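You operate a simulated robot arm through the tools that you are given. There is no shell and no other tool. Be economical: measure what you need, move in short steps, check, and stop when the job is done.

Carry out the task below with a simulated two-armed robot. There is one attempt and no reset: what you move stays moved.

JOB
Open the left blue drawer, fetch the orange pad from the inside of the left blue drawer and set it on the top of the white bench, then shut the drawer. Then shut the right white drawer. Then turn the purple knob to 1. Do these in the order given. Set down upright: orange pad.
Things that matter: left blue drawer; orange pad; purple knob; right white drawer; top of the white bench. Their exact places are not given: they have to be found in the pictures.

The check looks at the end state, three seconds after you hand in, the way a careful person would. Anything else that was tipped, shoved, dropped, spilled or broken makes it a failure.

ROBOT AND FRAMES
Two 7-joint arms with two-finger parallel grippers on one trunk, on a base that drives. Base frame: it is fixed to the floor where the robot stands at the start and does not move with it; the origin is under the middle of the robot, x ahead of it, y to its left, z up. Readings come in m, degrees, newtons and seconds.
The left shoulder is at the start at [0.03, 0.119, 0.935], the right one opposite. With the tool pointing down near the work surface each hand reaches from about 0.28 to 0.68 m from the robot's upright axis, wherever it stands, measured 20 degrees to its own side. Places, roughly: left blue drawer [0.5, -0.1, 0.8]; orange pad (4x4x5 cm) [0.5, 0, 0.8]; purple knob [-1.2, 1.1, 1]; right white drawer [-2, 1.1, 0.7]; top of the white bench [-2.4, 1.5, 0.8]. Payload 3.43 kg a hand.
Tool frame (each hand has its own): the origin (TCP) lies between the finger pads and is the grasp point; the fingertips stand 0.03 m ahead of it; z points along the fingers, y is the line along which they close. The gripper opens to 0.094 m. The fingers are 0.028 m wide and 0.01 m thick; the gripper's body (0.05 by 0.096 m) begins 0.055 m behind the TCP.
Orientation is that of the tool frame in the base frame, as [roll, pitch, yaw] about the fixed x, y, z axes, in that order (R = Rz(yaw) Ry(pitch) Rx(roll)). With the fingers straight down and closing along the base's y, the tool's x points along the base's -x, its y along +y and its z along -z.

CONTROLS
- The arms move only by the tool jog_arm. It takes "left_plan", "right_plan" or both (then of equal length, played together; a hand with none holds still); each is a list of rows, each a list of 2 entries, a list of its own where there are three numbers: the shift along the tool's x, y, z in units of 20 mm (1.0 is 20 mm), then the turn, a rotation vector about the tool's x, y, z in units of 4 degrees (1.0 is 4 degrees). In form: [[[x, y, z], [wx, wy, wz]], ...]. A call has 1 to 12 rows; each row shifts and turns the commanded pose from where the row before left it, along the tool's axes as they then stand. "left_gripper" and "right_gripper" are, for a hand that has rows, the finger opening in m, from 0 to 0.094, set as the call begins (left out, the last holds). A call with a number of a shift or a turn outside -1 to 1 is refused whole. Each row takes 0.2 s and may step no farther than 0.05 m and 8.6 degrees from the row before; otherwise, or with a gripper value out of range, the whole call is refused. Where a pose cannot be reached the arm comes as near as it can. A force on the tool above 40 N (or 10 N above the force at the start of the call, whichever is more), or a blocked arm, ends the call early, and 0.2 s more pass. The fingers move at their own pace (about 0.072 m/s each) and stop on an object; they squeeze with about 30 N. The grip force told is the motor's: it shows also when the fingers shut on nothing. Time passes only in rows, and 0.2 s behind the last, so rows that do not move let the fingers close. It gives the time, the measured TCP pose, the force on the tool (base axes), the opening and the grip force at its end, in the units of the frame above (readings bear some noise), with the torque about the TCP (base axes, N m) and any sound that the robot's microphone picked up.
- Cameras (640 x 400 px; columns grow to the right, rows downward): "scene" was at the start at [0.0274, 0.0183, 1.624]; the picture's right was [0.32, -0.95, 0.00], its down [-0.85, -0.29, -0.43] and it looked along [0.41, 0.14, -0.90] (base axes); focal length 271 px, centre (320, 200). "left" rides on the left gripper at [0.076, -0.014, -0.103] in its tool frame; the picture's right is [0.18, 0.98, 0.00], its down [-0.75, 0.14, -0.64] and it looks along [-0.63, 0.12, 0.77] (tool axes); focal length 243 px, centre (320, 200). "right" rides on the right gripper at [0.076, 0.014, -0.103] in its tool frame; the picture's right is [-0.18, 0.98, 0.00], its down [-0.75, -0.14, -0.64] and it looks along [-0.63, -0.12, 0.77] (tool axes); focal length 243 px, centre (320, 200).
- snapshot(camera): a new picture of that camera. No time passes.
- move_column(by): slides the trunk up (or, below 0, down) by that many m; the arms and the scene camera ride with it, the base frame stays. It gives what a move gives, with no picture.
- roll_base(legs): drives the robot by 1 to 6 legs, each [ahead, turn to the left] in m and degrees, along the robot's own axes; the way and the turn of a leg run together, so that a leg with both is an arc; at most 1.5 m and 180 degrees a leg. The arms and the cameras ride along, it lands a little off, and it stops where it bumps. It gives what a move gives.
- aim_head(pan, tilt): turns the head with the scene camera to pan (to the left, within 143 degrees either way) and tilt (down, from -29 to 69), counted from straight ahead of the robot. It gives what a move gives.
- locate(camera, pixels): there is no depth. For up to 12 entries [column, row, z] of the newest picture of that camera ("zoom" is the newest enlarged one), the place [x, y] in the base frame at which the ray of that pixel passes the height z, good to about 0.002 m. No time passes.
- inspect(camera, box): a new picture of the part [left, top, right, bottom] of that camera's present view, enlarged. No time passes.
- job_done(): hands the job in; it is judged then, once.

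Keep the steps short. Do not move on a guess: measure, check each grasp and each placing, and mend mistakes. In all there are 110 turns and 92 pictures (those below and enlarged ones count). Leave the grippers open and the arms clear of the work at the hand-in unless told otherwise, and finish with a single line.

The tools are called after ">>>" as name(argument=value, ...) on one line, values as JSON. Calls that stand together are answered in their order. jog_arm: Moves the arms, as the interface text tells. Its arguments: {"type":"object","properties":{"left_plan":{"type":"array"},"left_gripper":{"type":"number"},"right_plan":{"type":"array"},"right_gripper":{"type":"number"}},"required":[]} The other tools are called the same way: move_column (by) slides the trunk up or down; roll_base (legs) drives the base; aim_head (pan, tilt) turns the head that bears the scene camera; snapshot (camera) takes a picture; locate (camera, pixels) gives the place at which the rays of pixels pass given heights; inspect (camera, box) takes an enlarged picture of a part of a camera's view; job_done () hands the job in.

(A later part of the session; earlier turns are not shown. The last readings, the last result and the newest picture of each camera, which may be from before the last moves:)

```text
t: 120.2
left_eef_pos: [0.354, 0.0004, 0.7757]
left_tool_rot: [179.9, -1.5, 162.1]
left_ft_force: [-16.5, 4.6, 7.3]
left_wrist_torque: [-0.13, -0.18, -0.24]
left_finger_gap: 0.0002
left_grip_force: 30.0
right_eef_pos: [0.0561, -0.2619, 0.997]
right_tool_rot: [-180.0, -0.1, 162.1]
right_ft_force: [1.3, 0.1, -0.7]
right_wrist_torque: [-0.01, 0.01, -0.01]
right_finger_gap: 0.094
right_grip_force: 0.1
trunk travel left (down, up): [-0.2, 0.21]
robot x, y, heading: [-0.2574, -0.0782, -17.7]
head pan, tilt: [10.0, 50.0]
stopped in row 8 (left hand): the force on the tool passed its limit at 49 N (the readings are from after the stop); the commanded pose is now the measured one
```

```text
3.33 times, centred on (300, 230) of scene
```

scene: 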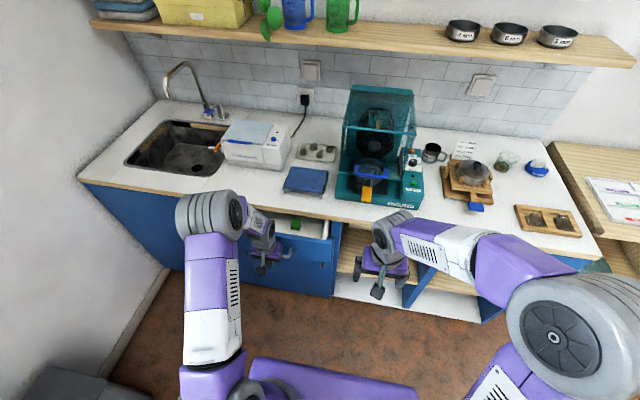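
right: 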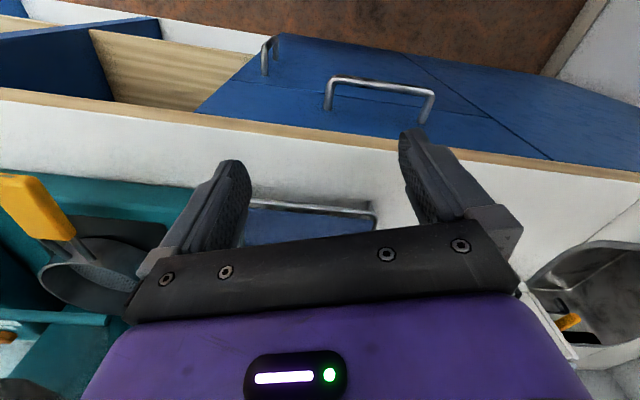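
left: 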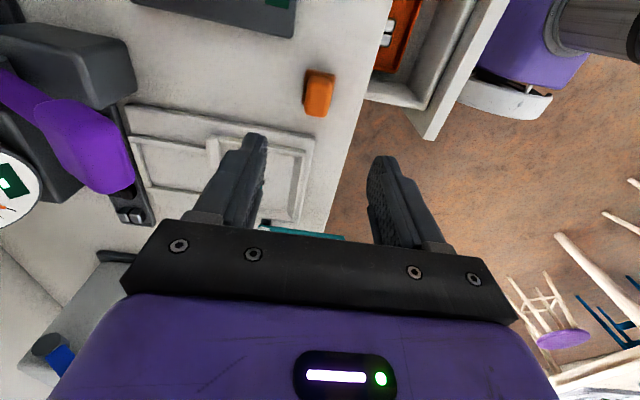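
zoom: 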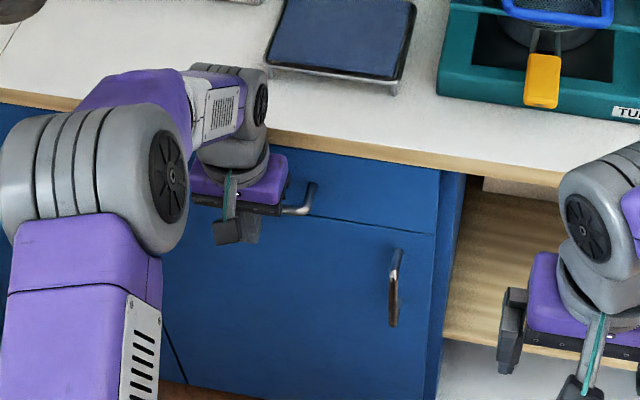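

It stopped firmly at 49 N. Back off and look whether the front is flush.

>>> jog_arm(left_plan=[[[1, 0, 0], [0, 0, 0]], [[1, 0, 0], [0, 0, 0]], [[1, 0, 0], [0, 0, 0]], [[1, 0, 0], [0, 0, 0]], [[1, 0, 0], [0, 0, 0]], [[1, 0, 0], [0, 0, 0]], [[1, 0.5, 0], [0, 0, 0]], [[1, 0.5, 0], [0, 0, 0]], [[1, 0.5, 0], [0, 0, 0]], [[0, 0.5, 0], [0, 0, 0]]])

>>> inspect(camera="scene", box=[220, 170, 380, 290])

>>> locate(camera="zoom", pixels=[[185, 195, 0.78], [300, 215, 0.78], [250, 205, 0.78]])

```text
t: 122.4
left_eef_pos: [0.1985, 0.0911, 0.7816]
left_tool_rot: [179.8, -0.9, 161.8]
left_ft_force: [0.0, 0.3, 0.0]
left_wrist_torque: [0.02, 0.02, 0.0]
left_finger_gap: 0.0
left_grip_force: 29.6
right_eef_pos: [0.0575, -0.2626, 0.9973]
right_tool_rot: [180.0, 0.1, 162.2]
right_ft_force: [0.4, 0.1, 0.3]
right_wrist_torque: [-0.01, 0.02, 0.02]
right_finger_gap: 0.0943
right_grip_force: 0.0
trunk travel left (down, up): [-0.2, 0.21]
robot x, y, heading: [-0.2553, -0.0776, -17.6]
head pan, tilt: [10.0, 50.0]
```

```text
3.33 times, centred on (300, 230) of scene
```

zoom: 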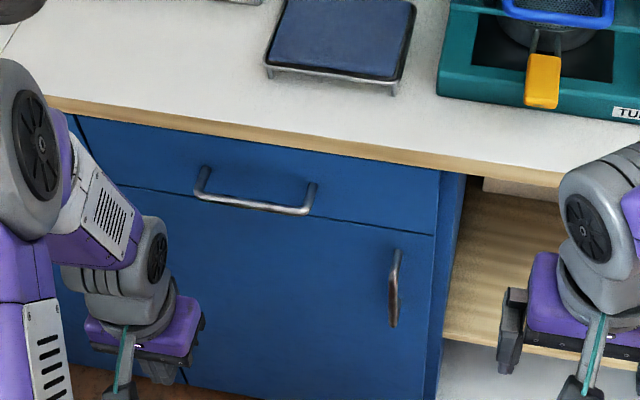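

```text
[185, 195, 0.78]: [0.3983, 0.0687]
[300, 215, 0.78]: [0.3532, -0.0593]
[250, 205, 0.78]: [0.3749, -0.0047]
```

Looks flush. Enlarge the right edge to be sure.

>>> inspect(camera="scene", box=[300, 200, 360, 245])

```text
8.89 times, centred on (330, 222) of scene
```

zoom: 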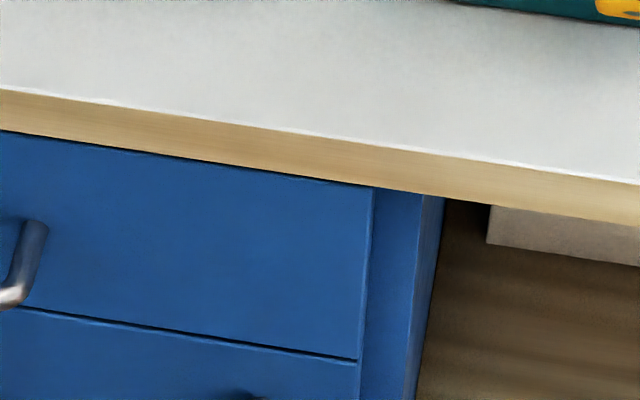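

The blue drawer is shut. Raise the left hand and drive to the white drawer, stopping a bit away.

>>> jog_arm(left_plan=[[[0, 0, -1], [0, 0, 0]], [[0, 0, -1], [0, 0, 0]], [[0, 0, -1], [0, 0, 0]], [[0, 0, -1], [0, 0, 0]], [[0, 0, -1], [0, 0, 0]], [[0, 0, -1], [0, 0, 0]], [[0, 0, -1], [0, 0, 0]], [[0, 0, -1], [0, 0, 0]], [[0, 0, -1], [0, 0, 0]], [[0, 0, -1], [0, 0, 0]]])

>>> roll_base(legs=[[-0.25, 0], [0, 4], [-1.45, 0], [0, 85.7]])

>>> aim_head(pan=15, tilt=52)

>>> snapshot(camera="scene")

```text
t: 124.6
left_eef_pos: [0.2028, 0.0923, 0.9785]
left_tool_rot: [179.9, -0.9, 162.0]
left_ft_force: [-0.5, -0.5, 0.1]
left_wrist_torque: [0.02, -0.01, -0.04]
left_finger_gap: 0.0001
left_grip_force: 30.8
right_eef_pos: [0.0564, -0.2619, 0.9976]
right_tool_rot: [179.9, 0.0, 162.1]
right_ft_force: [0.7, 0.4, -0.3]
right_wrist_torque: [-0.06, 0.0, -0.02]
right_finger_gap: 0.0939
right_grip_force: 0.0
trunk travel left (down, up): [-0.2, 0.21]
robot x, y, heading: [-0.2558, -0.0777, -18.0]
head pan, tilt: [10.0, 50.0]
```

```text
t: 137.3
left_eef_pos: [-2.0628, 0.8142, 0.9793]
left_tool_rot: [179.9, -0.9, -108.4]
left_ft_force: [-0.3, 0.1, -1.2]
left_wrist_torque: [-0.02, 0.04, 0.03]
left_finger_gap: 0.0003
left_grip_force: 30.2
right_eef_pos: [-1.7079, 0.6667, 0.9954]
right_tool_rot: [180.0, 0.0, -108.4]
right_ft_force: [0.2, 0.6, 0.5]
right_wrist_torque: [-0.01, -0.02, -0.01]
right_finger_gap: 0.0939
right_grip_force: 0.0
trunk travel left (down, up): [-0.2, 0.21]
robot x, y, heading: [-1.8959, 0.3532, 71.9]
head pan, tilt: [10.0, 50.0]
```

```text
t: 137.9
left_eef_pos: [-2.0623, 0.8138, 0.9784]
left_tool_rot: [179.9, -0.9, -108.4]
left_ft_force: [-0.8, 0.8, 0.1]
left_wrist_torque: [0.01, 0.0, 0.0]
left_finger_gap: 0.0
left_grip_force: 30.1
right_eef_pos: [-1.7083, 0.6657, 0.9962]
right_tool_rot: [-180.0, 0.0, -108.3]
right_ft_force: [-0.6, 0.3, 0.3]
right_wrist_torque: [0.01, -0.01, 0.0]
right_finger_gap: 0.0942
right_grip_force: 0.0
trunk travel left (down, up): [-0.2, 0.21]
robot x, y, heading: [-1.8965, 0.3569, 71.6]
head pan, tilt: [15.0, 52.0]
```

```text
40 pictures are left
```

scene: 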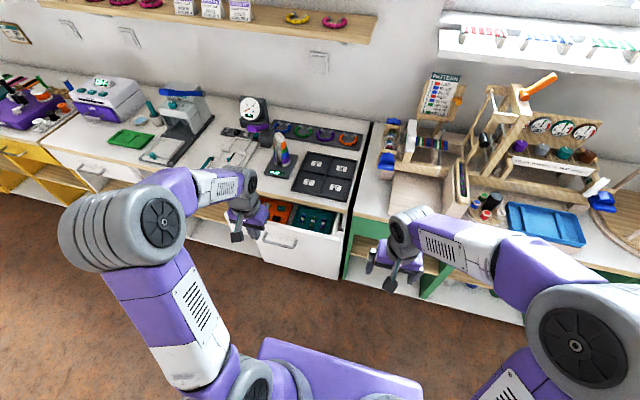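

White drawer handle at (280,241). Measure it from scene and left cameras.

>>> inspect(camera="scene", box=[230, 180, 370, 290])

>>> locate(camera="zoom", pixels=[[182, 258, 0.75], [182, 258, 0.7], [182, 258, 0.65], [286, 275, 0.75], [286, 275, 0.7], [286, 275, 0.65], [430, 255, 0.75], [430, 255, 0.7]])

>>> snapshot(camera="left")

```text
3.64 times, centred on (300, 235) of scene
```

zoom: 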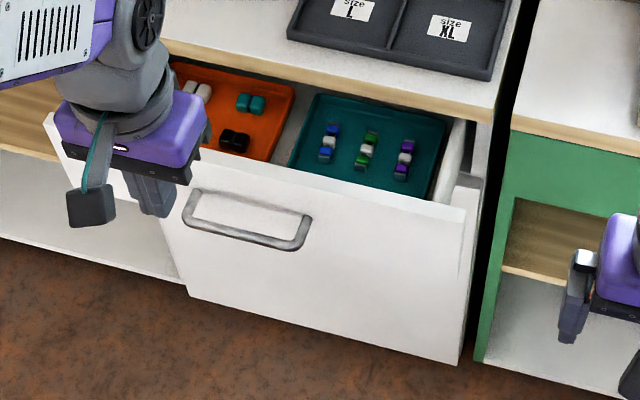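

```text
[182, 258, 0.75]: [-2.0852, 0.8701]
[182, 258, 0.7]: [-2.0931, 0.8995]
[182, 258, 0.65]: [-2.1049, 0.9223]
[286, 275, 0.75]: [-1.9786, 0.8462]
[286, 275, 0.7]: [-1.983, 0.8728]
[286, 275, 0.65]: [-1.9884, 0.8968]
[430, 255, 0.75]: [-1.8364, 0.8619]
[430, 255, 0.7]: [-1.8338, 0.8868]
```

```text
38 pictures are left
```

left: 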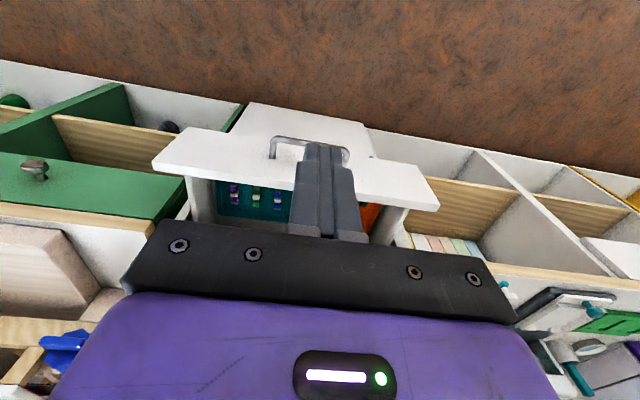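

>>> locate(camera="zoom", pixels=[[190, 222, 0.75], [190, 222, 0.72], [190, 222, 0.68], [296, 243, 0.75], [296, 243, 0.72], [296, 243, 0.68], [44, 120, 0.78], [466, 212, 0.78], [44, 120, 0.75], [466, 212, 0.75]])

>>> locate(camera="left", pixels=[[275, 140, 0.75], [275, 140, 0.72], [275, 140, 0.68], [345, 150, 0.75], [345, 150, 0.72], [345, 150, 0.68], [153, 165, 0.78], [438, 208, 0.78], [153, 165, 0.75], [438, 208, 0.75]])

```text
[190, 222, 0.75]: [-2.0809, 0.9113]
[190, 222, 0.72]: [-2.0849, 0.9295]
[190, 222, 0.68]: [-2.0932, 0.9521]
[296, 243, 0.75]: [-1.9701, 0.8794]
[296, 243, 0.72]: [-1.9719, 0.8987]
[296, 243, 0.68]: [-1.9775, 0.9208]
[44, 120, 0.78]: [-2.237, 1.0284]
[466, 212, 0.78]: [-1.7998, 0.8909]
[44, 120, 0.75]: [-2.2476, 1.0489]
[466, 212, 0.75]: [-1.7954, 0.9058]
```

```text
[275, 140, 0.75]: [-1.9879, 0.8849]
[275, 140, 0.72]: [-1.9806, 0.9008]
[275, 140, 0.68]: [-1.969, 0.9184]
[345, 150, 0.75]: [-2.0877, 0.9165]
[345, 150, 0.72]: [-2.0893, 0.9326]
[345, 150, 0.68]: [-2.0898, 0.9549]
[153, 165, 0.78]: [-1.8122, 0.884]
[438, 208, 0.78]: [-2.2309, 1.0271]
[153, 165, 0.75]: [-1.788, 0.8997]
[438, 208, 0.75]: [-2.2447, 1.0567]
```

Bar is at z≈0.70, centre ≈(−2.03,0.922); the left hand is already laterally aligned with it. Lower the hand to bar height.

>>> jog_arm(left_plan=[[[0, 0, 1], [0, 0, 0]], [[0, 0, 1], [0, 0, 0]], [[0, 0, 1], [0, 0, 0]], [[0, 0, 1], [0, 0, 0]], [[0, 0, 1], [0, 0, 0]], [[0, 0, 1], [0, 0, 0]], [[0, 0, 1], [0, 0, 0]], [[0, 0, 1], [0, 0, 0]], [[0, 0, 1], [0, 0, 0]], [[0, 0, 1], [0, 0, 0]], [[0, 0, 1], [0, 0, 0]], [[0, 0, 1], [0, 0, 0]]])

>>> jog_arm(left_plan=[[[0, 0, 1], [0, 0, 0]], [[0, 0, 1], [0, 0, 0]], [[-1, 0, 0], [0, 0, 0]], [[-1, 0, 0], [0, 0, 0]], [[-1, 0, 0], [0, 0, 0]]])

>>> inspect(camera="scene", box=[200, 160, 370, 300])

```text
t: 140.6
left_eef_pos: [-2.0632, 0.8116, 0.7362]
left_tool_rot: [180.0, -0.9, -108.4]
left_ft_force: [0.3, -0.1, -0.3]
left_wrist_torque: [0.0, 0.0, -0.01]
left_finger_gap: 0.0
left_grip_force: 29.9
right_eef_pos: [-1.7081, 0.6672, 0.9982]
right_tool_rot: [180.0, 0.0, -108.3]
right_ft_force: [0.0, -0.9, 0.4]
right_wrist_torque: [0.02, -0.02, 0.0]
right_finger_gap: 0.0942
right_grip_force: 0.0
trunk travel left (down, up): [-0.2, 0.21]
robot x, y, heading: [-1.8916, 0.3554, 71.8]
head pan, tilt: [15.0, 52.0]
```

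```text
t: 141.8
left_eef_pos: [-2.0436, 0.8677, 0.6972]
left_tool_rot: [179.8, -1.0, -108.3]
left_ft_force: [0.1, -0.3, -0.9]
left_wrist_torque: [0.01, -0.02, -0.01]
left_finger_gap: 0.0
left_grip_force: 30.0
right_eef_pos: [-1.7093, 0.6665, 0.9966]
right_tool_rot: [-179.9, 0.0, -108.4]
right_ft_force: [0.2, -0.5, -0.9]
right_wrist_torque: [-0.01, 0.0, -0.03]
right_finger_gap: 0.0938
right_grip_force: 0.1
trunk travel left (down, up): [-0.2, 0.21]
robot x, y, heading: [-1.8963, 0.3538, 71.7]
head pan, tilt: [15.0, 52.0]
```

```text
2.86 times, centred on (285, 230) of scene
```

zoom: 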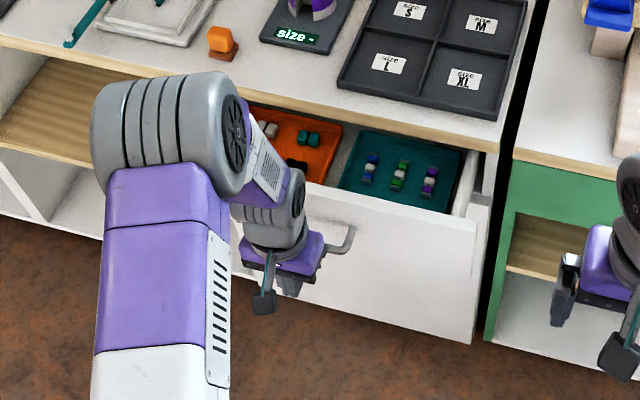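

Now push gently.

>>> jog_arm(left_plan=[[[-1, 0, 0], [0, 0, 0]], [[-1, 0, 0], [0, 0, 0]], [[-1, 0, 0], [0, 0, 0]], [[-1, 0, 0], [0, 0, 0]]])

>>> inspect(camera="scene", box=[200, 160, 370, 300])

```text
t: 142.8
left_eef_pos: [-2.0188, 0.9449, 0.6948]
left_tool_rot: [179.9, -0.8, -108.5]
left_ft_force: [0.4, 0.0, 0.1]
left_wrist_torque: [-0.01, 0.0, -0.02]
left_finger_gap: 0.0
left_grip_force: 30.3
right_eef_pos: [-1.7065, 0.6671, 0.9969]
right_tool_rot: [-180.0, 0.0, -108.2]
right_ft_force: [0.0, -0.4, 0.7]
right_wrist_torque: [0.03, 0.02, -0.02]
right_finger_gap: 0.094
right_grip_force: 0.1
trunk travel left (down, up): [-0.2, 0.21]
robot x, y, heading: [-1.8981, 0.3532, 71.7]
head pan, tilt: [15.0, 52.0]
```

```text
2.86 times, centred on (285, 230) of scene
```

zoom: 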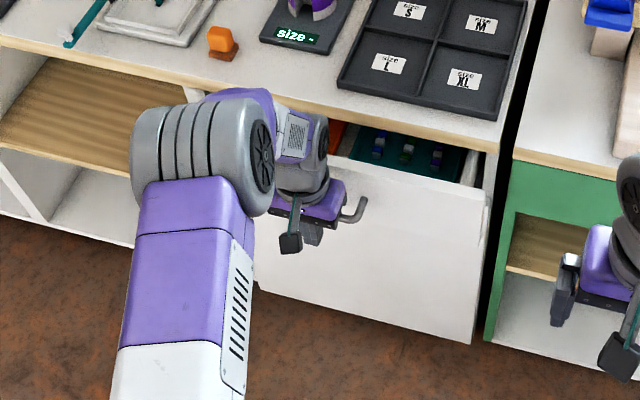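

It's closing with no obstruction. Continue until it stops.

>>> jog_arm(left_plan=[[[-1, 0, 0], [0, 0, 0]], [[-1, 0, 0], [0, 0, 0]], [[-0.5, 0, 0], [0, 0, 0]], [[-0.5, 0, 0], [0, 0, 0]], [[-0.4, 0, 0], [0, 0, 0]], [[-0.4, 0, 0], [0, 0, 0]], [[-0.4, 0, 0], [0, 0, 0]]])

>>> inspect(camera="scene", box=[200, 160, 370, 300])

```text
t: 144.3
left_eef_pos: [-1.9949, 1.0188, 0.6953]
left_tool_rot: [180.0, -1.1, -108.3]
left_ft_force: [-3.3, -15.5, 5.3]
left_wrist_torque: [0.17, -0.01, -0.1]
left_finger_gap: 0.0
left_grip_force: 30.4
right_eef_pos: [-1.7078, 0.6671, 0.9974]
right_tool_rot: [180.0, 0.1, -108.3]
right_ft_force: [-0.4, -0.3, 0.4]
right_wrist_torque: [0.0, 0.02, 0.02]
right_finger_gap: 0.0941
right_grip_force: 0.2
trunk travel left (down, up): [-0.2, 0.21]
robot x, y, heading: [-1.8907, 0.3546, 71.6]
head pan, tilt: [15.0, 52.0]
```

```text
2.86 times, centred on (285, 230) of scene
```

zoom: 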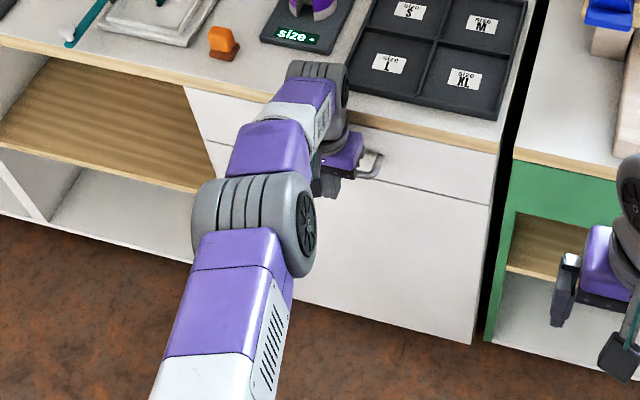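

Nearly or fully shut; push slightly more until the force limit.

>>> jog_arm(left_plan=[[[-0.3, 0, 0], [0, 0, 0]], [[-0.3, 0, 0], [0, 0, 0]], [[-0.3, 0, 0], [0, 0, 0]], [[-0.3, 0, 0], [0, 0, 0]]])

>>> jog_arm(left_plan=[[[1, 0, 0], [0, 0, 0]], [[1, 0, 0], [0, 0, 0]], [[1, 0, 0], [0, 0, 0]], [[1, 0, 0], [0, 0, 0]], [[1, 0, 0], [0, 0, 0]], [[1, 0, 0], [0, 0, 0]], [[1, 0, 0], [0, 0, 0]], [[1, 0, 0], [0, 0, 0]], [[1, 0, 0], [0, 0, 0]], [[1, 0, 0], [0, 0, 0]]])

>>> inspect(camera="scene", box=[220, 160, 360, 280])

```text
t: 144.7
left_eef_pos: [-1.9939, 1.0202, 0.6932]
left_tool_rot: [179.9, -2.3, -108.6]
left_ft_force: [-1.6, -11.9, 6.4]
left_wrist_torque: [0.2, -0.09, -0.08]
left_finger_gap: 0.0001
left_grip_force: 30.1
right_eef_pos: [-1.7086, 0.666, 0.997]
right_tool_rot: [-180.0, 0.0, -108.3]
right_ft_force: [-0.1, -0.4, 0.1]
right_wrist_torque: [-0.05, -0.01, 0.01]
right_finger_gap: 0.094
right_grip_force: 0.0
trunk travel left (down, up): [-0.2, 0.21]
robot x, y, heading: [-1.8954, 0.3567, 71.6]
head pan, tilt: [15.0, 52.0]
stopped in row 1 (left hand): the force on the tool passed its limit at 48 N (the readings are from after the stop); the commanded pose is now the measured one
```

```text
t: 146.9
left_eef_pos: [-2.0583, 0.8317, 0.6993]
left_tool_rot: [179.9, -2.0, -108.4]
left_ft_force: [0.0, 0.9, -0.1]
left_wrist_torque: [-0.01, -0.02, 0.0]
left_finger_gap: 0.0
left_grip_force: 30.2
right_eef_pos: [-1.7085, 0.6667, 0.998]
right_tool_rot: [-180.0, -0.1, -108.3]
right_ft_force: [0.6, -0.3, -0.9]
right_wrist_torque: [-0.01, 0.01, -0.01]
right_finger_gap: 0.094
right_grip_force: 0.0
trunk travel left (down, up): [-0.2, 0.21]
robot x, y, heading: [-1.8942, 0.3571, 71.7]
head pan, tilt: [15.0, 52.0]
```

```text
3.33 times, centred on (290, 220) of scene
```

zoom: 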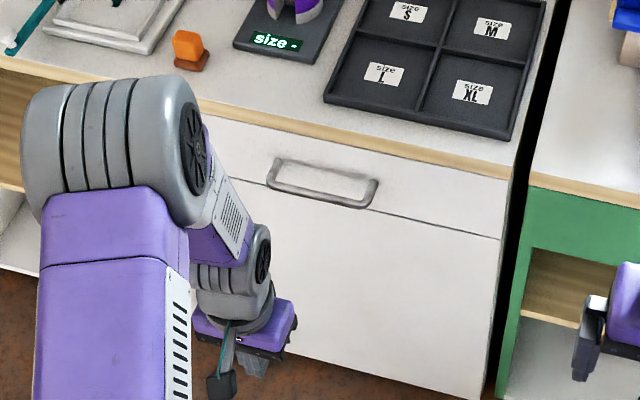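

White drawer shut. Raise the hand and look at the knob panel.

>>> jog_arm(left_plan=[[[0, 0, -1], [0, 0, 0]], [[0, 0, -1], [0, 0, 0]], [[0, 0, -1], [0, 0, 0]], [[0, 0, -1], [0, 0, 0]], [[0, 0, -1], [0, 0, 0]], [[0, 0, -1], [0, 0, 0]], [[0, 0, -1], [0, 0, 0]], [[0, 0, -1], [0, 0, 0]], [[0, 0, -1], [0, 0, 0]], [[0, 0, -1], [0, 0, 0]], [[0, 0, -1], [0, 0, 0]], [[0, 0, -1], [0, 0, 0]]])

>>> aim_head(pan=-25, tilt=40)

>>> inspect(camera="scene", box=[180, 50, 460, 230])

```text
t: 149.5
left_eef_pos: [-2.0536, 0.8397, 0.9401]
left_tool_rot: [-180.0, -2.0, -108.3]
left_ft_force: [-1.1, 0.1, -0.5]
left_wrist_torque: [0.01, 0.02, -0.01]
left_finger_gap: 0.0
left_grip_force: 30.0
right_eef_pos: [-1.7084, 0.6662, 0.997]
right_tool_rot: [-180.0, 0.0, -108.3]
right_ft_force: [0.2, 0.1, -0.1]
right_wrist_torque: [0.01, -0.02, 0.0]
right_finger_gap: 0.0938
right_grip_force: 0.0
trunk travel left (down, up): [-0.2, 0.21]
robot x, y, heading: [-1.8958, 0.358, 71.6]
head pan, tilt: [15.0, 52.0]
```

```text
t: 150.5
left_eef_pos: [-2.0523, 0.8395, 0.9405]
left_tool_rot: [180.0, -2.0, -108.3]
left_ft_force: [0.1, -0.1, -0.3]
left_wrist_torque: [-0.02, 0.0, -0.03]
left_finger_gap: 0.0
left_grip_force: 29.7
right_eef_pos: [-1.7089, 0.6661, 0.9973]
right_tool_rot: [-180.0, 0.0, -108.3]
right_ft_force: [0.3, 0.1, -0.4]
right_wrist_torque: [-0.02, 0.03, -0.02]
right_finger_gap: 0.0938
right_grip_force: 0.1
trunk travel left (down, up): [-0.2, 0.21]
robot x, y, heading: [-1.893, 0.3546, 71.5]
head pan, tilt: [-25.0, 40.0]
```

```text
2.22 times, centred on (320, 140) of scene
```

zoom: 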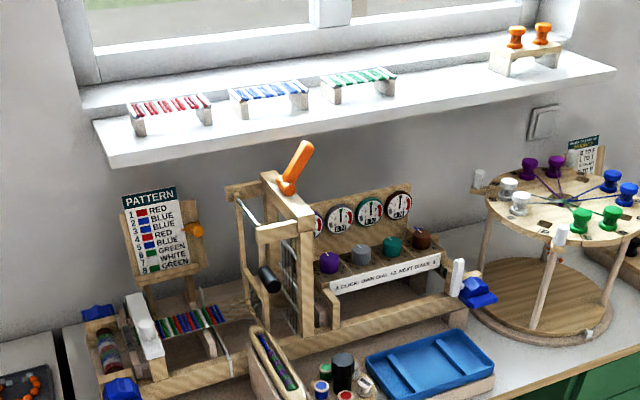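

I need a frontal close view. Move the base 0.32 m to the right along the bench.

>>> roll_base(legs=[[-0.05, 0], [0, -89.7], [0.36, 0], [0, 90], [0.2, 0]])

>>> aim_head(pan=-10, tilt=40)

>>> snapshot(camera="scene")

```text
t: 162.3
left_eef_pos: [-1.6079, 0.8543, 0.9407]
left_tool_rot: [-180.0, -2.0, -113.4]
left_ft_force: [0.0, 0.3, 1.2]
left_wrist_torque: [-0.01, 0.04, -0.04]
left_finger_gap: 0.0
left_grip_force: 30.1
right_eef_pos: [-1.2796, 0.6522, 0.9964]
right_tool_rot: [180.0, 0.0, -113.3]
right_ft_force: [-0.3, 0.0, -0.9]
right_wrist_torque: [-0.03, 0.01, 0.02]
right_finger_gap: 0.0941
right_grip_force: 0.0
trunk travel left (down, up): [-0.2, 0.21]
robot x, y, heading: [-1.4913, 0.3581, 66.9]
head pan, tilt: [-25.0, 40.0]
```

```text
t: 163.0
left_eef_pos: [-1.6092, 0.8548, 0.9408]
left_tool_rot: [180.0, -2.0, -113.6]
left_ft_force: [0.4, -0.4, 0.7]
left_wrist_torque: [0.0, -0.01, -0.02]
left_finger_gap: 0.0
left_grip_force: 30.0
right_eef_pos: [-1.2802, 0.6518, 0.9962]
right_tool_rot: [-180.0, 0.0, -113.4]
right_ft_force: [-0.3, -0.7, 0.4]
right_wrist_torque: [0.01, 0.01, 0.0]
right_finger_gap: 0.0939
right_grip_force: 0.1
trunk travel left (down, up): [-0.2, 0.21]
robot x, y, heading: [-1.4923, 0.3547, 66.5]
head pan, tilt: [-10.0, 40.0]
```

```text
32 pictures are left
```

scene: 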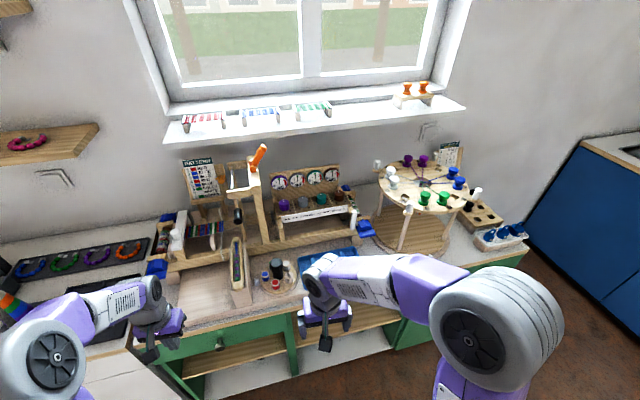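

>>> inspect(camera="scene", box=[240, 150, 370, 240])

>>> inspect(camera="scene", box=[268, 165, 308, 220])

```text
4.44 times, centred on (305, 195) of scene
```

zoom: 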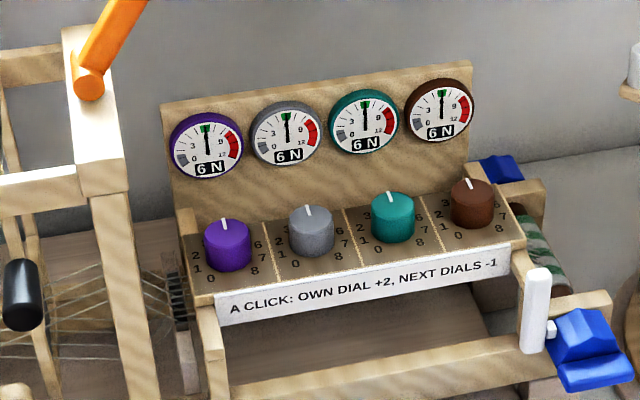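

```text
7.27 times, centred on (288, 192) of scene
```

zoom: 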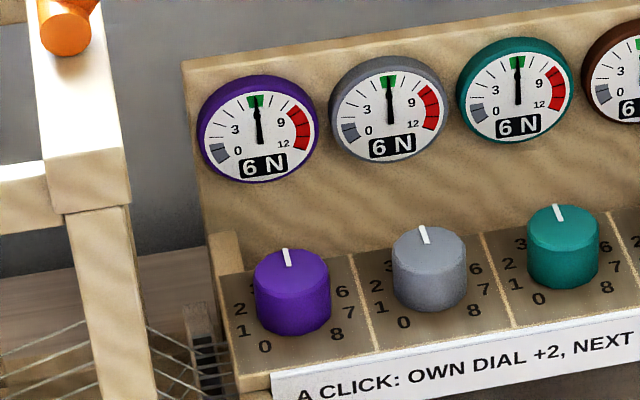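

The purple knob (zoom (292,290)) points at 4; the scale runs 0–8 counter‑clockwise to 0, ~35° per number, so I need −105° (counter‑clockwise from above, 3 clicks). Measure its place.

>>> locate(camera="zoom", pixels=[[291, 267, 0.95], [291, 267, 1.0], [291, 267, 0.9], [427, 242, 0.95], [427, 242, 1.0], [427, 242, 0.9], [125, 210, 1.0], [125, 210, 1.1], [185, 62, 1.0], [290, 287, 0.95]])

>>> move_column(by=0.15)

>>> inspect(camera="scene", box=[248, 190, 328, 250])

```text
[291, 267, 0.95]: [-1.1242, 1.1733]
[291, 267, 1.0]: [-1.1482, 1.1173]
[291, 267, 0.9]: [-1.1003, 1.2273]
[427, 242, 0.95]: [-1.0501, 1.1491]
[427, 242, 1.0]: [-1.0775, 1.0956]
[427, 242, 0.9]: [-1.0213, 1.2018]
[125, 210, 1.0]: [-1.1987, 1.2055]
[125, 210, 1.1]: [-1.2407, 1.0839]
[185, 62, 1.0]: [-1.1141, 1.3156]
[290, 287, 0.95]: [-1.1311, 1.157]
```

```text
t: 164.8
left_eef_pos: [-1.6084, 0.8555, 1.0897]
left_tool_rot: [-179.9, -2.0, -113.5]
left_ft_force: [-1.2, -0.4, -0.2]
left_wrist_torque: [-0.03, 0.02, 0.04]
left_finger_gap: 0.0
left_grip_force: 30.2
right_eef_pos: [-1.2804, 0.652, 1.147]
right_tool_rot: [180.0, 0.0, -113.3]
right_ft_force: [0.0, 0.1, 0.5]
right_wrist_torque: [-0.04, -0.02, -0.03]
right_finger_gap: 0.0941
right_grip_force: 0.0
trunk travel left (down, up): [-0.35, 0.06]
robot x, y, heading: [-1.497, 0.3589, 66.7]
head pan, tilt: [-10.0, 40.0]
```

```text
6.67 times, centred on (288, 220) of scene
```

zoom: 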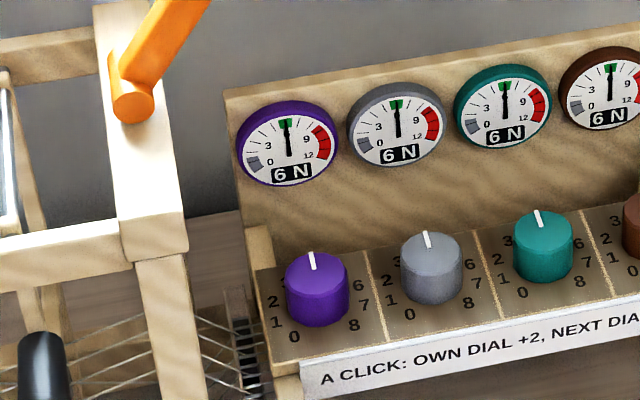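

>>> locate(camera="zoom", pixels=[[315, 268, 0.95], [315, 268, 1.0], [315, 268, 0.9], [431, 246, 0.95], [431, 246, 1.0], [431, 246, 0.9], [187, 245, 1.0], [187, 245, 1.1], [225, 92, 1.0], [320, 310, 0.9], [290, 358, 0.95], [290, 358, 0.9]])

```text
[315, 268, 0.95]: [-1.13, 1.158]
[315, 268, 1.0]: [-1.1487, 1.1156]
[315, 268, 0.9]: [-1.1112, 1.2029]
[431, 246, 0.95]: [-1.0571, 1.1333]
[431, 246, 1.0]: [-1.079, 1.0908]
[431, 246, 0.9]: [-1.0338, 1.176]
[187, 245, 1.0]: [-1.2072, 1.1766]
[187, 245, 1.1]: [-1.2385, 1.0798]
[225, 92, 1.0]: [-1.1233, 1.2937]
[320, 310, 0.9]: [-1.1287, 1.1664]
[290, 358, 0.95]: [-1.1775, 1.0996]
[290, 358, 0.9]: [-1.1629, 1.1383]
```

Knob top centre ≈(−1.151,1.11,1.005); a wooden tower (top ≈1.12) stands 7 cm to its left. I'll approach with the left arm from the right: reposition the base so the knob is ~0.22 left, 0.62 ahead. First part, staying back.

>>> roll_base(legs=[[-0.08, 0], [0, -84.5], [0.32, 0], [0, 90], [0.1, 0]])

>>> aim_head(pan=15, tilt=42)

>>> snapshot(camera="scene")

```text
t: 175.7
left_eef_pos: [-1.3412, 0.764, 1.0899]
left_tool_rot: [-180.0, -2.0, -109.0]
left_ft_force: [0.4, 0.5, 0.5]
left_wrist_torque: [-0.03, 0.01, -0.02]
left_finger_gap: 0.0
left_grip_force: 29.5
right_eef_pos: [-0.9973, 0.5884, 1.1466]
right_tool_rot: [-179.9, 0.1, -108.8]
right_ft_force: [0.5, 0.9, 0.5]
right_wrist_torque: [-0.01, -0.01, 0.01]
right_finger_gap: 0.0939
right_grip_force: 0.0
trunk travel left (down, up): [-0.35, 0.06]
robot x, y, heading: [-1.1899, 0.2756, 71.0]
head pan, tilt: [-10.0, 40.0]
```

```text
t: 176.6
left_eef_pos: [-1.3411, 0.764, 1.0909]
left_tool_rot: [-180.0, -2.0, -109.0]
left_ft_force: [0.3, 0.0, -0.3]
left_wrist_torque: [0.04, 0.03, 0.0]
left_finger_gap: 0.0003
left_grip_force: 29.7
right_eef_pos: [-0.999, 0.5877, 1.1465]
right_tool_rot: [180.0, -0.1, -108.7]
right_ft_force: [-0.7, -1.2, -0.3]
right_wrist_torque: [0.01, -0.02, -0.02]
right_finger_gap: 0.094
right_grip_force: 0.0
trunk travel left (down, up): [-0.35, 0.06]
robot x, y, heading: [-1.1889, 0.2769, 71.1]
head pan, tilt: [15.0, 42.0]
```

```text
28 pictures are left
```

scene: 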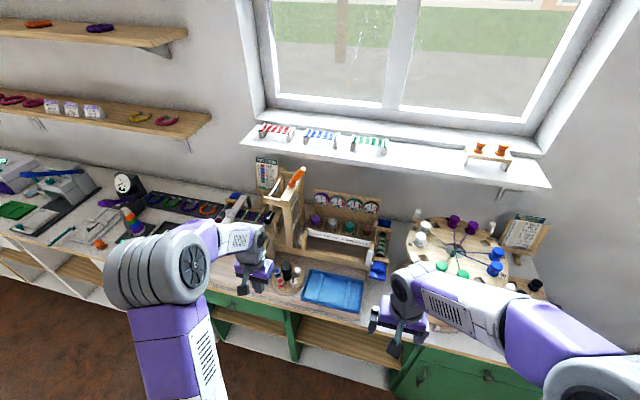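

Raise both hands before approaching, and check the orange handle's place.

>>> jog_arm(left_plan=[[[0, 0, -1], [0, 0, 0]], [[0, 0, -1], [0, 0, 0]], [[0, 0, -1], [0, 0, 0]], [[0, 0, -1], [0, 0, 0]], [[0, 0, -1], [0, 0, 0]], [[0, 0, -1], [0, 0, 0]], [[0, 0, -1], [0, 0, 0]], [[0, 0, -1], [0, 0, 0]]], right_plan=[[[0, 0, -1], [0, 0, 0]], [[0, 0, -1], [0, 0, 0]], [[0, 0, -1], [0, 0, 0]], [[0, 0, -1], [0, 0, 0]], [[0, 0, -1], [0, 0, 0]], [[0, 0, 0], [0, 0, 0]], [[0, 0, 0], [0, 0, 0]], [[0, 0, 0], [0, 0, 0]]])

>>> inspect(camera="scene", box=[250, 150, 400, 260])

>>> locate(camera="zoom", pixels=[[320, 200, 1.0]])

```text
t: 178.4
left_eef_pos: [-1.342, 0.7716, 1.2506]
left_tool_rot: [180.0, -2.0, -109.1]
left_ft_force: [-0.6, -0.7, 0.7]
left_wrist_torque: [-0.02, -0.02, -0.02]
left_finger_gap: 0.0
left_grip_force: 29.9
right_eef_pos: [-0.9975, 0.5887, 1.2474]
right_tool_rot: [-180.0, -0.1, -108.7]
right_ft_force: [0.2, 0.1, -0.1]
right_wrist_torque: [-0.01, -0.01, 0.0]
right_finger_gap: 0.094
right_grip_force: 0.0
trunk travel left (down, up): [-0.35, 0.06]
robot x, y, heading: [-1.1889, 0.2786, 71.4]
head pan, tilt: [15.0, 42.0]
```

```text
3.64 times, centred on (325, 205) of scene
```

zoom: 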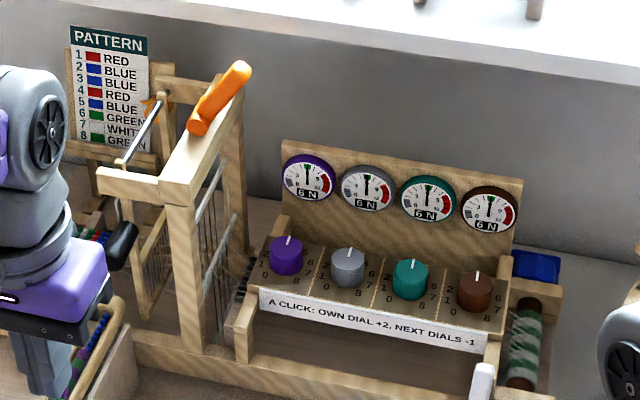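

```text
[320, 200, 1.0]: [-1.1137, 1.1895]
```

>>> locate(camera="zoom", pixels=[[287, 240, 1.005], [287, 240, 0.985], [198, 125, 1.13], [240, 70, 1.15], [240, 70, 1.2], [190, 200, 1.117], [245, 90, 1.117], [348, 253, 1.005], [205, 345, 0.9]])

```text
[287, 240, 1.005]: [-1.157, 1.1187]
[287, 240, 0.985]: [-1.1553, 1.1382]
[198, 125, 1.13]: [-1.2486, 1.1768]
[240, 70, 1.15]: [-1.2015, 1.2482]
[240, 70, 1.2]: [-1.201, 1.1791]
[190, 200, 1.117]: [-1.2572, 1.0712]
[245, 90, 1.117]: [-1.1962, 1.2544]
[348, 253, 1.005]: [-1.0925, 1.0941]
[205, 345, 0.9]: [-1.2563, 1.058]
```

Knob centre consistent to 1 cm; tower side is 8 cm left of it. Drive forward 0.17 m with the hands high.

>>> roll_base(legs=[[0.17, 0.6]])

```text
t: 179.9
left_eef_pos: [-1.2921, 0.9305, 1.25]
left_tool_rot: [180.0, -2.1, -108.4]
left_ft_force: [-0.3, 0.8, 0.7]
left_wrist_torque: [0.01, -0.03, -0.01]
left_finger_gap: 0.0
left_grip_force: 30.0
right_eef_pos: [-0.9473, 0.751, 1.2467]
right_tool_rot: [-179.9, 0.0, -108.2]
right_ft_force: [-0.7, 0.2, -0.4]
right_wrist_torque: [-0.04, 0.02, 0.03]
right_finger_gap: 0.0939
right_grip_force: 0.1
trunk travel left (down, up): [-0.35, 0.06]
robot x, y, heading: [-1.1311, 0.439, 71.7]
head pan, tilt: [15.0, 42.0]
```

Shift the hand right, then forward above the knob, still at z 1.25, fingers to 60 mm.

>>> jog_arm(left_plan=[[[0, -1, 0], [0, -0.5, 0]], [[0, -1, 0], [0, 0, 0]], [[0, -1, 0], [0, 0, 0]], [[0, -0.76, 0], [0, 0, 0]], [[-1, 0, 0], [0, 0, 0]], [[-1, 0, 0], [0, 0, 0]], [[-1, 0, 0], [0, 0, 0]], [[-1, 0, 0], [0, 0, 0]], [[-1, 0, 0], [0, 0, 0]], [[-1, 0, 0], [0, 0, 0]], [[-1, 0, 0], [0, 0, 0]], [[-1, 0, 0], [0, 0, 0]]], left_gripper=0.06)

>>> jog_arm(left_plan=[[[-1, 0, 0], [0, 0, 0]], [[-1, 0, 0], [0, 0, 0]], [[-0.7, 0, 0], [0, 0, 0]]])

>>> snapshot(camera="left")

```text
t: 182.5
left_eef_pos: [-1.1695, 1.0588, 1.2509]
left_tool_rot: [-180.0, -0.1, -108.5]
left_ft_force: [0.6, 1.3, 0.5]
left_wrist_torque: [0.01, 0.0, 0.01]
left_finger_gap: 0.0597
left_grip_force: 0.1
right_eef_pos: [-0.9469, 0.7522, 1.2462]
right_tool_rot: [-180.0, 0.1, -108.2]
right_ft_force: [0.1, -0.3, -0.1]
right_wrist_torque: [-0.02, -0.01, 0.01]
right_finger_gap: 0.0941
right_grip_force: 0.0
trunk travel left (down, up): [-0.35, 0.06]
robot x, y, heading: [-1.1353, 0.4426, 71.8]
head pan, tilt: [15.0, 42.0]
```

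```text
t: 182.9
left_eef_pos: [-1.1683, 1.0688, 1.2538]
left_tool_rot: [-180.0, -1.4, -107.7]
left_ft_force: [-2.9, -15.7, 4.9]
left_wrist_torque: [0.14, 0.14, 0.61]
left_finger_gap: 0.0586
left_grip_force: 0.0
left hand out of reach, approached as far as the arm can: row 2
right_eef_pos: [-0.9478, 0.75, 1.2473]
right_tool_rot: [180.0, 0.0, -108.2]
right_ft_force: [-0.2, -0.3, 0.1]
right_wrist_torque: [-0.06, 0.0, -0.01]
right_finger_gap: 0.094
right_grip_force: 0.0
trunk travel left (down, up): [-0.35, 0.06]
robot x, y, heading: [-1.1345, 0.4382, 71.8]
head pan, tilt: [15.0, 42.0]
stopped in row 2 (left hand): the force on the tool passed its limit at 54 N (the readings are from after the stop); the commanded pose is now the measured one
```

```text
26 pictures are left
```

left: 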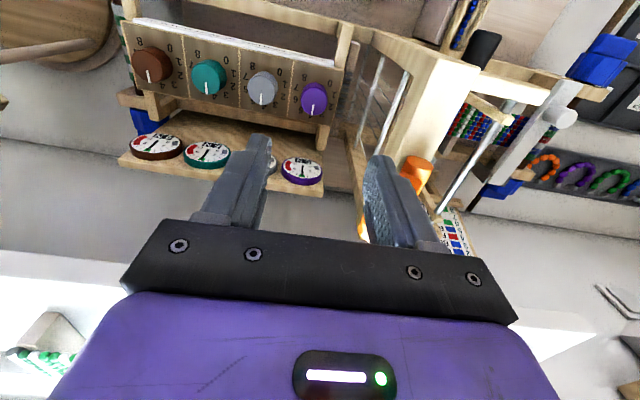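

Contact at the front of the hand (54 N) — back off 4 cm at once and look.

>>> jog_arm(left_plan=[[[1, 0, 0], [0, 0, 0]], [[1, 0, 0], [0, 0, 0]]])

>>> inspect(camera="scene", box=[180, 80, 420, 260])

```text
t: 183.5
left_eef_pos: [-1.1802, 1.0313, 1.2523]
left_tool_rot: [180.0, -1.1, -107.8]
left_ft_force: [-0.2, 0.3, -0.4]
left_wrist_torque: [0.02, 0.04, 0.01]
left_finger_gap: 0.0602
left_grip_force: 0.1
right_eef_pos: [-0.9479, 0.7504, 1.2488]
right_tool_rot: [180.0, 0.1, -108.3]
right_ft_force: [-0.3, 0.3, 0.1]
right_wrist_torque: [0.0, -0.01, -0.01]
right_finger_gap: 0.0943
right_grip_force: 0.1
trunk travel left (down, up): [-0.35, 0.06]
robot x, y, heading: [-1.1317, 0.4392, 71.7]
head pan, tilt: [15.0, 42.0]
```

```text
2.22 times, centred on (300, 170) of scene
```

zoom: 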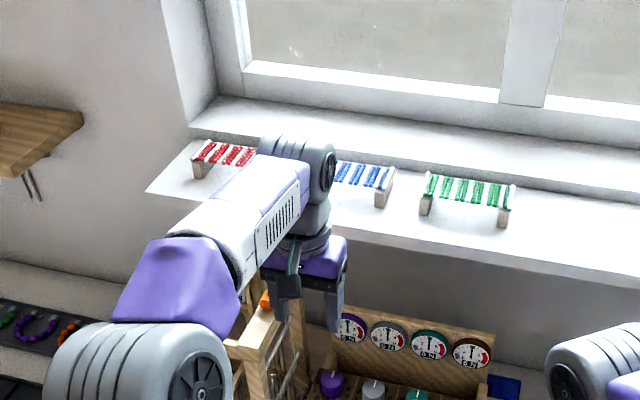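

Find the white sill's edge height and position from scene and hand cameras.

>>> locate(camera="zoom", pixels=[[425, 242, 1.1], [425, 242, 1.2], [425, 242, 1.3], [425, 242, 1.4], [600, 285, 1.2], [600, 285, 1.3]])

>>> snapshot(camera="left")

>>> snapshot(camera="right")

```text
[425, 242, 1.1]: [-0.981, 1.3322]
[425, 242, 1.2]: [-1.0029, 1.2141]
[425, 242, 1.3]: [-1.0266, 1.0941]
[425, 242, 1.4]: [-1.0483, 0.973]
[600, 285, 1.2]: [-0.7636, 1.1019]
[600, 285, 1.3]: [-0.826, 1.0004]
```

```text
24 pictures are left
```

left: 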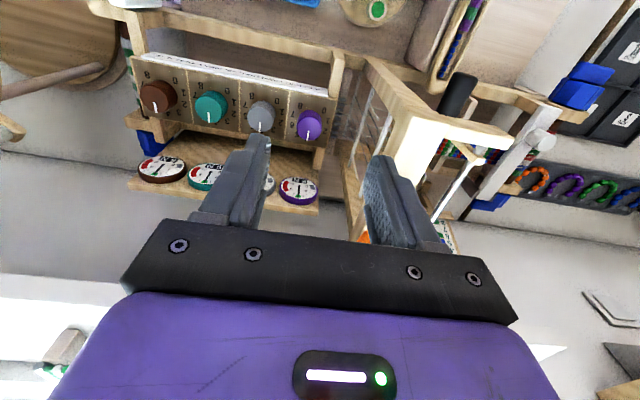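

```text
23 pictures are left
```

right: 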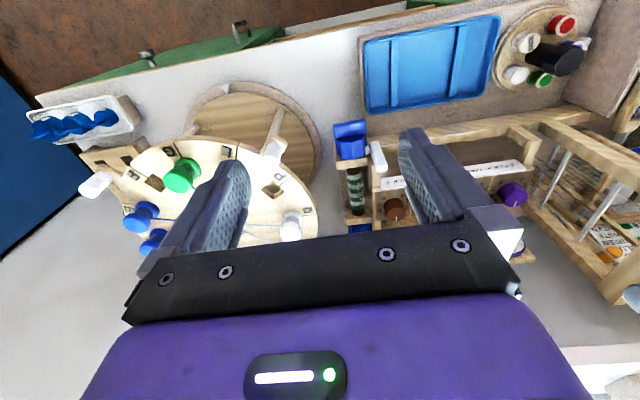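

>>> locate(camera="left", pixels=[[30, 270, 1.15], [30, 270, 1.2], [30, 270, 1.25], [90, 278, 1.2], [90, 278, 1.25], [310, 118, 1.005], [310, 118, 1.02], [310, 125, 1.005], [363, 237, 1.15], [363, 237, 1.2]])

>>> locate(camera="right", pixels=[[514, 190, 1.005], [514, 190, 1.02], [570, 345, 1.2], [570, 345, 1.25]])

```text
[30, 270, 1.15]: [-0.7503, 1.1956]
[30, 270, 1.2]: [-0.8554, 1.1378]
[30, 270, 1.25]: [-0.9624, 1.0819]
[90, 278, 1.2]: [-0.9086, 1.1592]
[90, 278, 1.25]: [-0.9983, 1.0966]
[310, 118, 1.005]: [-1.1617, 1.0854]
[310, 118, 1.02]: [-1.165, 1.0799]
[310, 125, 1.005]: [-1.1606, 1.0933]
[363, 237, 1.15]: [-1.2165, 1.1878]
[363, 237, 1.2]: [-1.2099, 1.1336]
```

```text
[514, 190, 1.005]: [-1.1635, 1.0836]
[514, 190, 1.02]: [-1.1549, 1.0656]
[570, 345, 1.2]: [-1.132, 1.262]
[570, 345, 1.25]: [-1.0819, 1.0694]
```

The finger likely met the orange lever's tip, which leans over toward the knob. Pull the hand well back and inspect the lever.

>>> jog_arm(left_plan=[[[1, 0, 0], [0, 0, 0]], [[1, 0, 0], [0, 0, 0]], [[1, 0, 0], [0, 0, 0]], [[1, 0, 0], [0, 0, 0]], [[1, -1, 0], [0, 0, 0]], [[1, -1, 0], [0, 0, 0]], [[1, -1, 0], [0, 0, 0]], [[1, -1, 0], [0, 0, 0]], [[0, -1, 0], [0, 0, 0]], [[0, -1, 0], [0, 0, 0]]])

>>> inspect(camera="scene", box=[220, 140, 380, 260])

```text
t: 185.7
left_eef_pos: [-1.1133, 0.8458, 1.2555]
left_tool_rot: [180.0, -1.2, -107.8]
left_ft_force: [0.5, 0.0, 0.3]
left_wrist_torque: [0.03, 0.01, -0.01]
left_finger_gap: 0.0599
left_grip_force: 0.0
right_eef_pos: [-0.9463, 0.7512, 1.2484]
right_tool_rot: [-179.9, 0.1, -108.3]
right_ft_force: [-0.6, 0.8, -0.3]
right_wrist_torque: [0.05, 0.01, -0.03]
right_finger_gap: 0.0939
right_grip_force: 0.0
trunk travel left (down, up): [-0.35, 0.06]
robot x, y, heading: [-1.1347, 0.4397, 72.0]
head pan, tilt: [15.0, 42.0]
```

```text
3.33 times, centred on (300, 200) of scene
```

zoom: 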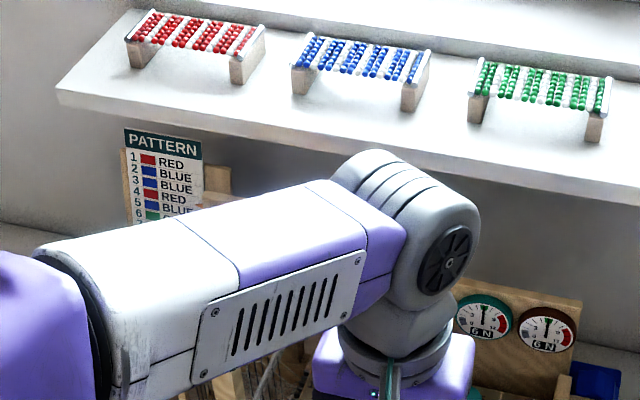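

>>> inspect(camera="left", box=[180, 60, 560, 280])

```text
1.68 times, centred on (370, 170) of left
```

zoom: 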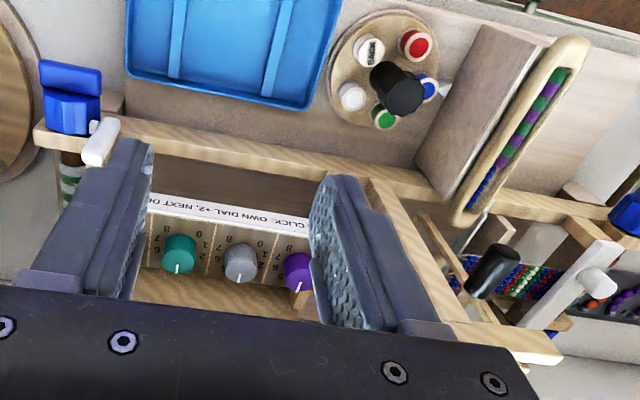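

The forearm hides it. Swing the hand left (clear in front of the tower) to see the lever.

>>> jog_arm(left_plan=[[[0.5, 1, 0], [0, 0, 0]], [[0.5, 1, 0], [0, 0, 0]], [[0, 1, 0], [0, 0, 0]], [[0, 1, 0], [0, 0, 0]], [[0, 1, 0], [0, 0, 0]], [[0, 1, 0], [0, 0, 0]], [[0, 1, 0], [0, 0, 0]], [[0, 1, 0], [0, 0, 0]], [[0, 1, 0], [0, 0, 0]], [[0, 1, 0], [0, 0, 0]], [[0, 1, 0], [0, 0, 0]], [[0, 1, 0], [0, 0, 0]]])

>>> inspect(camera="scene", box=[240, 160, 370, 260])

```text
t: 188.3
left_eef_pos: [-1.3489, 0.9002, 1.2558]
left_tool_rot: [-179.9, -1.2, -107.9]
left_ft_force: [-0.4, 0.3, 0.1]
left_wrist_torque: [0.0, 0.02, -0.01]
left_finger_gap: 0.0602
left_grip_force: 0.0
right_eef_pos: [-0.9473, 0.7523, 1.2478]
right_tool_rot: [180.0, 0.1, -108.2]
right_ft_force: [-0.5, 0.7, 0.4]
right_wrist_torque: [0.0, 0.0, 0.01]
right_finger_gap: 0.094
right_grip_force: 0.1
trunk travel left (down, up): [-0.35, 0.06]
robot x, y, heading: [-1.1326, 0.4414, 71.7]
head pan, tilt: [15.0, 42.0]
```

```text
4.00 times, centred on (305, 210) of scene
```

zoom: 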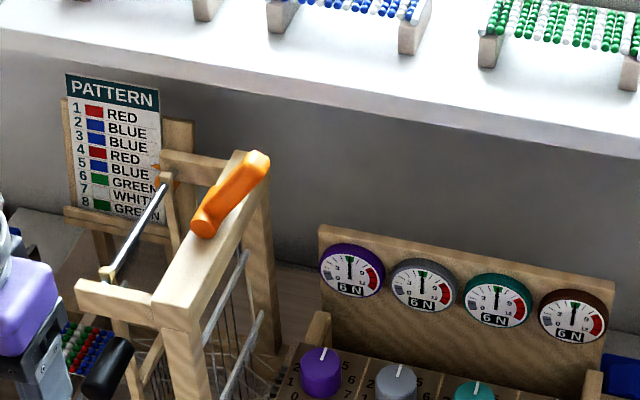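

>>> locate(camera="zoom", pixels=[[258, 162, 1.15], [258, 162, 1.2], [258, 162, 1.25], [205, 230, 1.13], [205, 230, 1.15], [190, 320, 1.117], [320, 355, 1.005], [398, 372, 1.005], [480, 85, 1.2], [480, 85, 1.15], [480, 85, 1.25], [320, 225, 1.1]])

```text
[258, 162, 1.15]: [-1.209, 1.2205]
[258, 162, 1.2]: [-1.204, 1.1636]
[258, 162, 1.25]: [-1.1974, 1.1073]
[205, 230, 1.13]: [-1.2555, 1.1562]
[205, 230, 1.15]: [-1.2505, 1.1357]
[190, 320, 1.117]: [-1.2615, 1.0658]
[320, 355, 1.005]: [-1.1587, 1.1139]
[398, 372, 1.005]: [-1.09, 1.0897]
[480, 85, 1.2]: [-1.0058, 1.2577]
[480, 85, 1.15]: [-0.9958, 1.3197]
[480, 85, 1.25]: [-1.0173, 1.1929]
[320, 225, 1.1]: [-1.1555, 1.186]
```

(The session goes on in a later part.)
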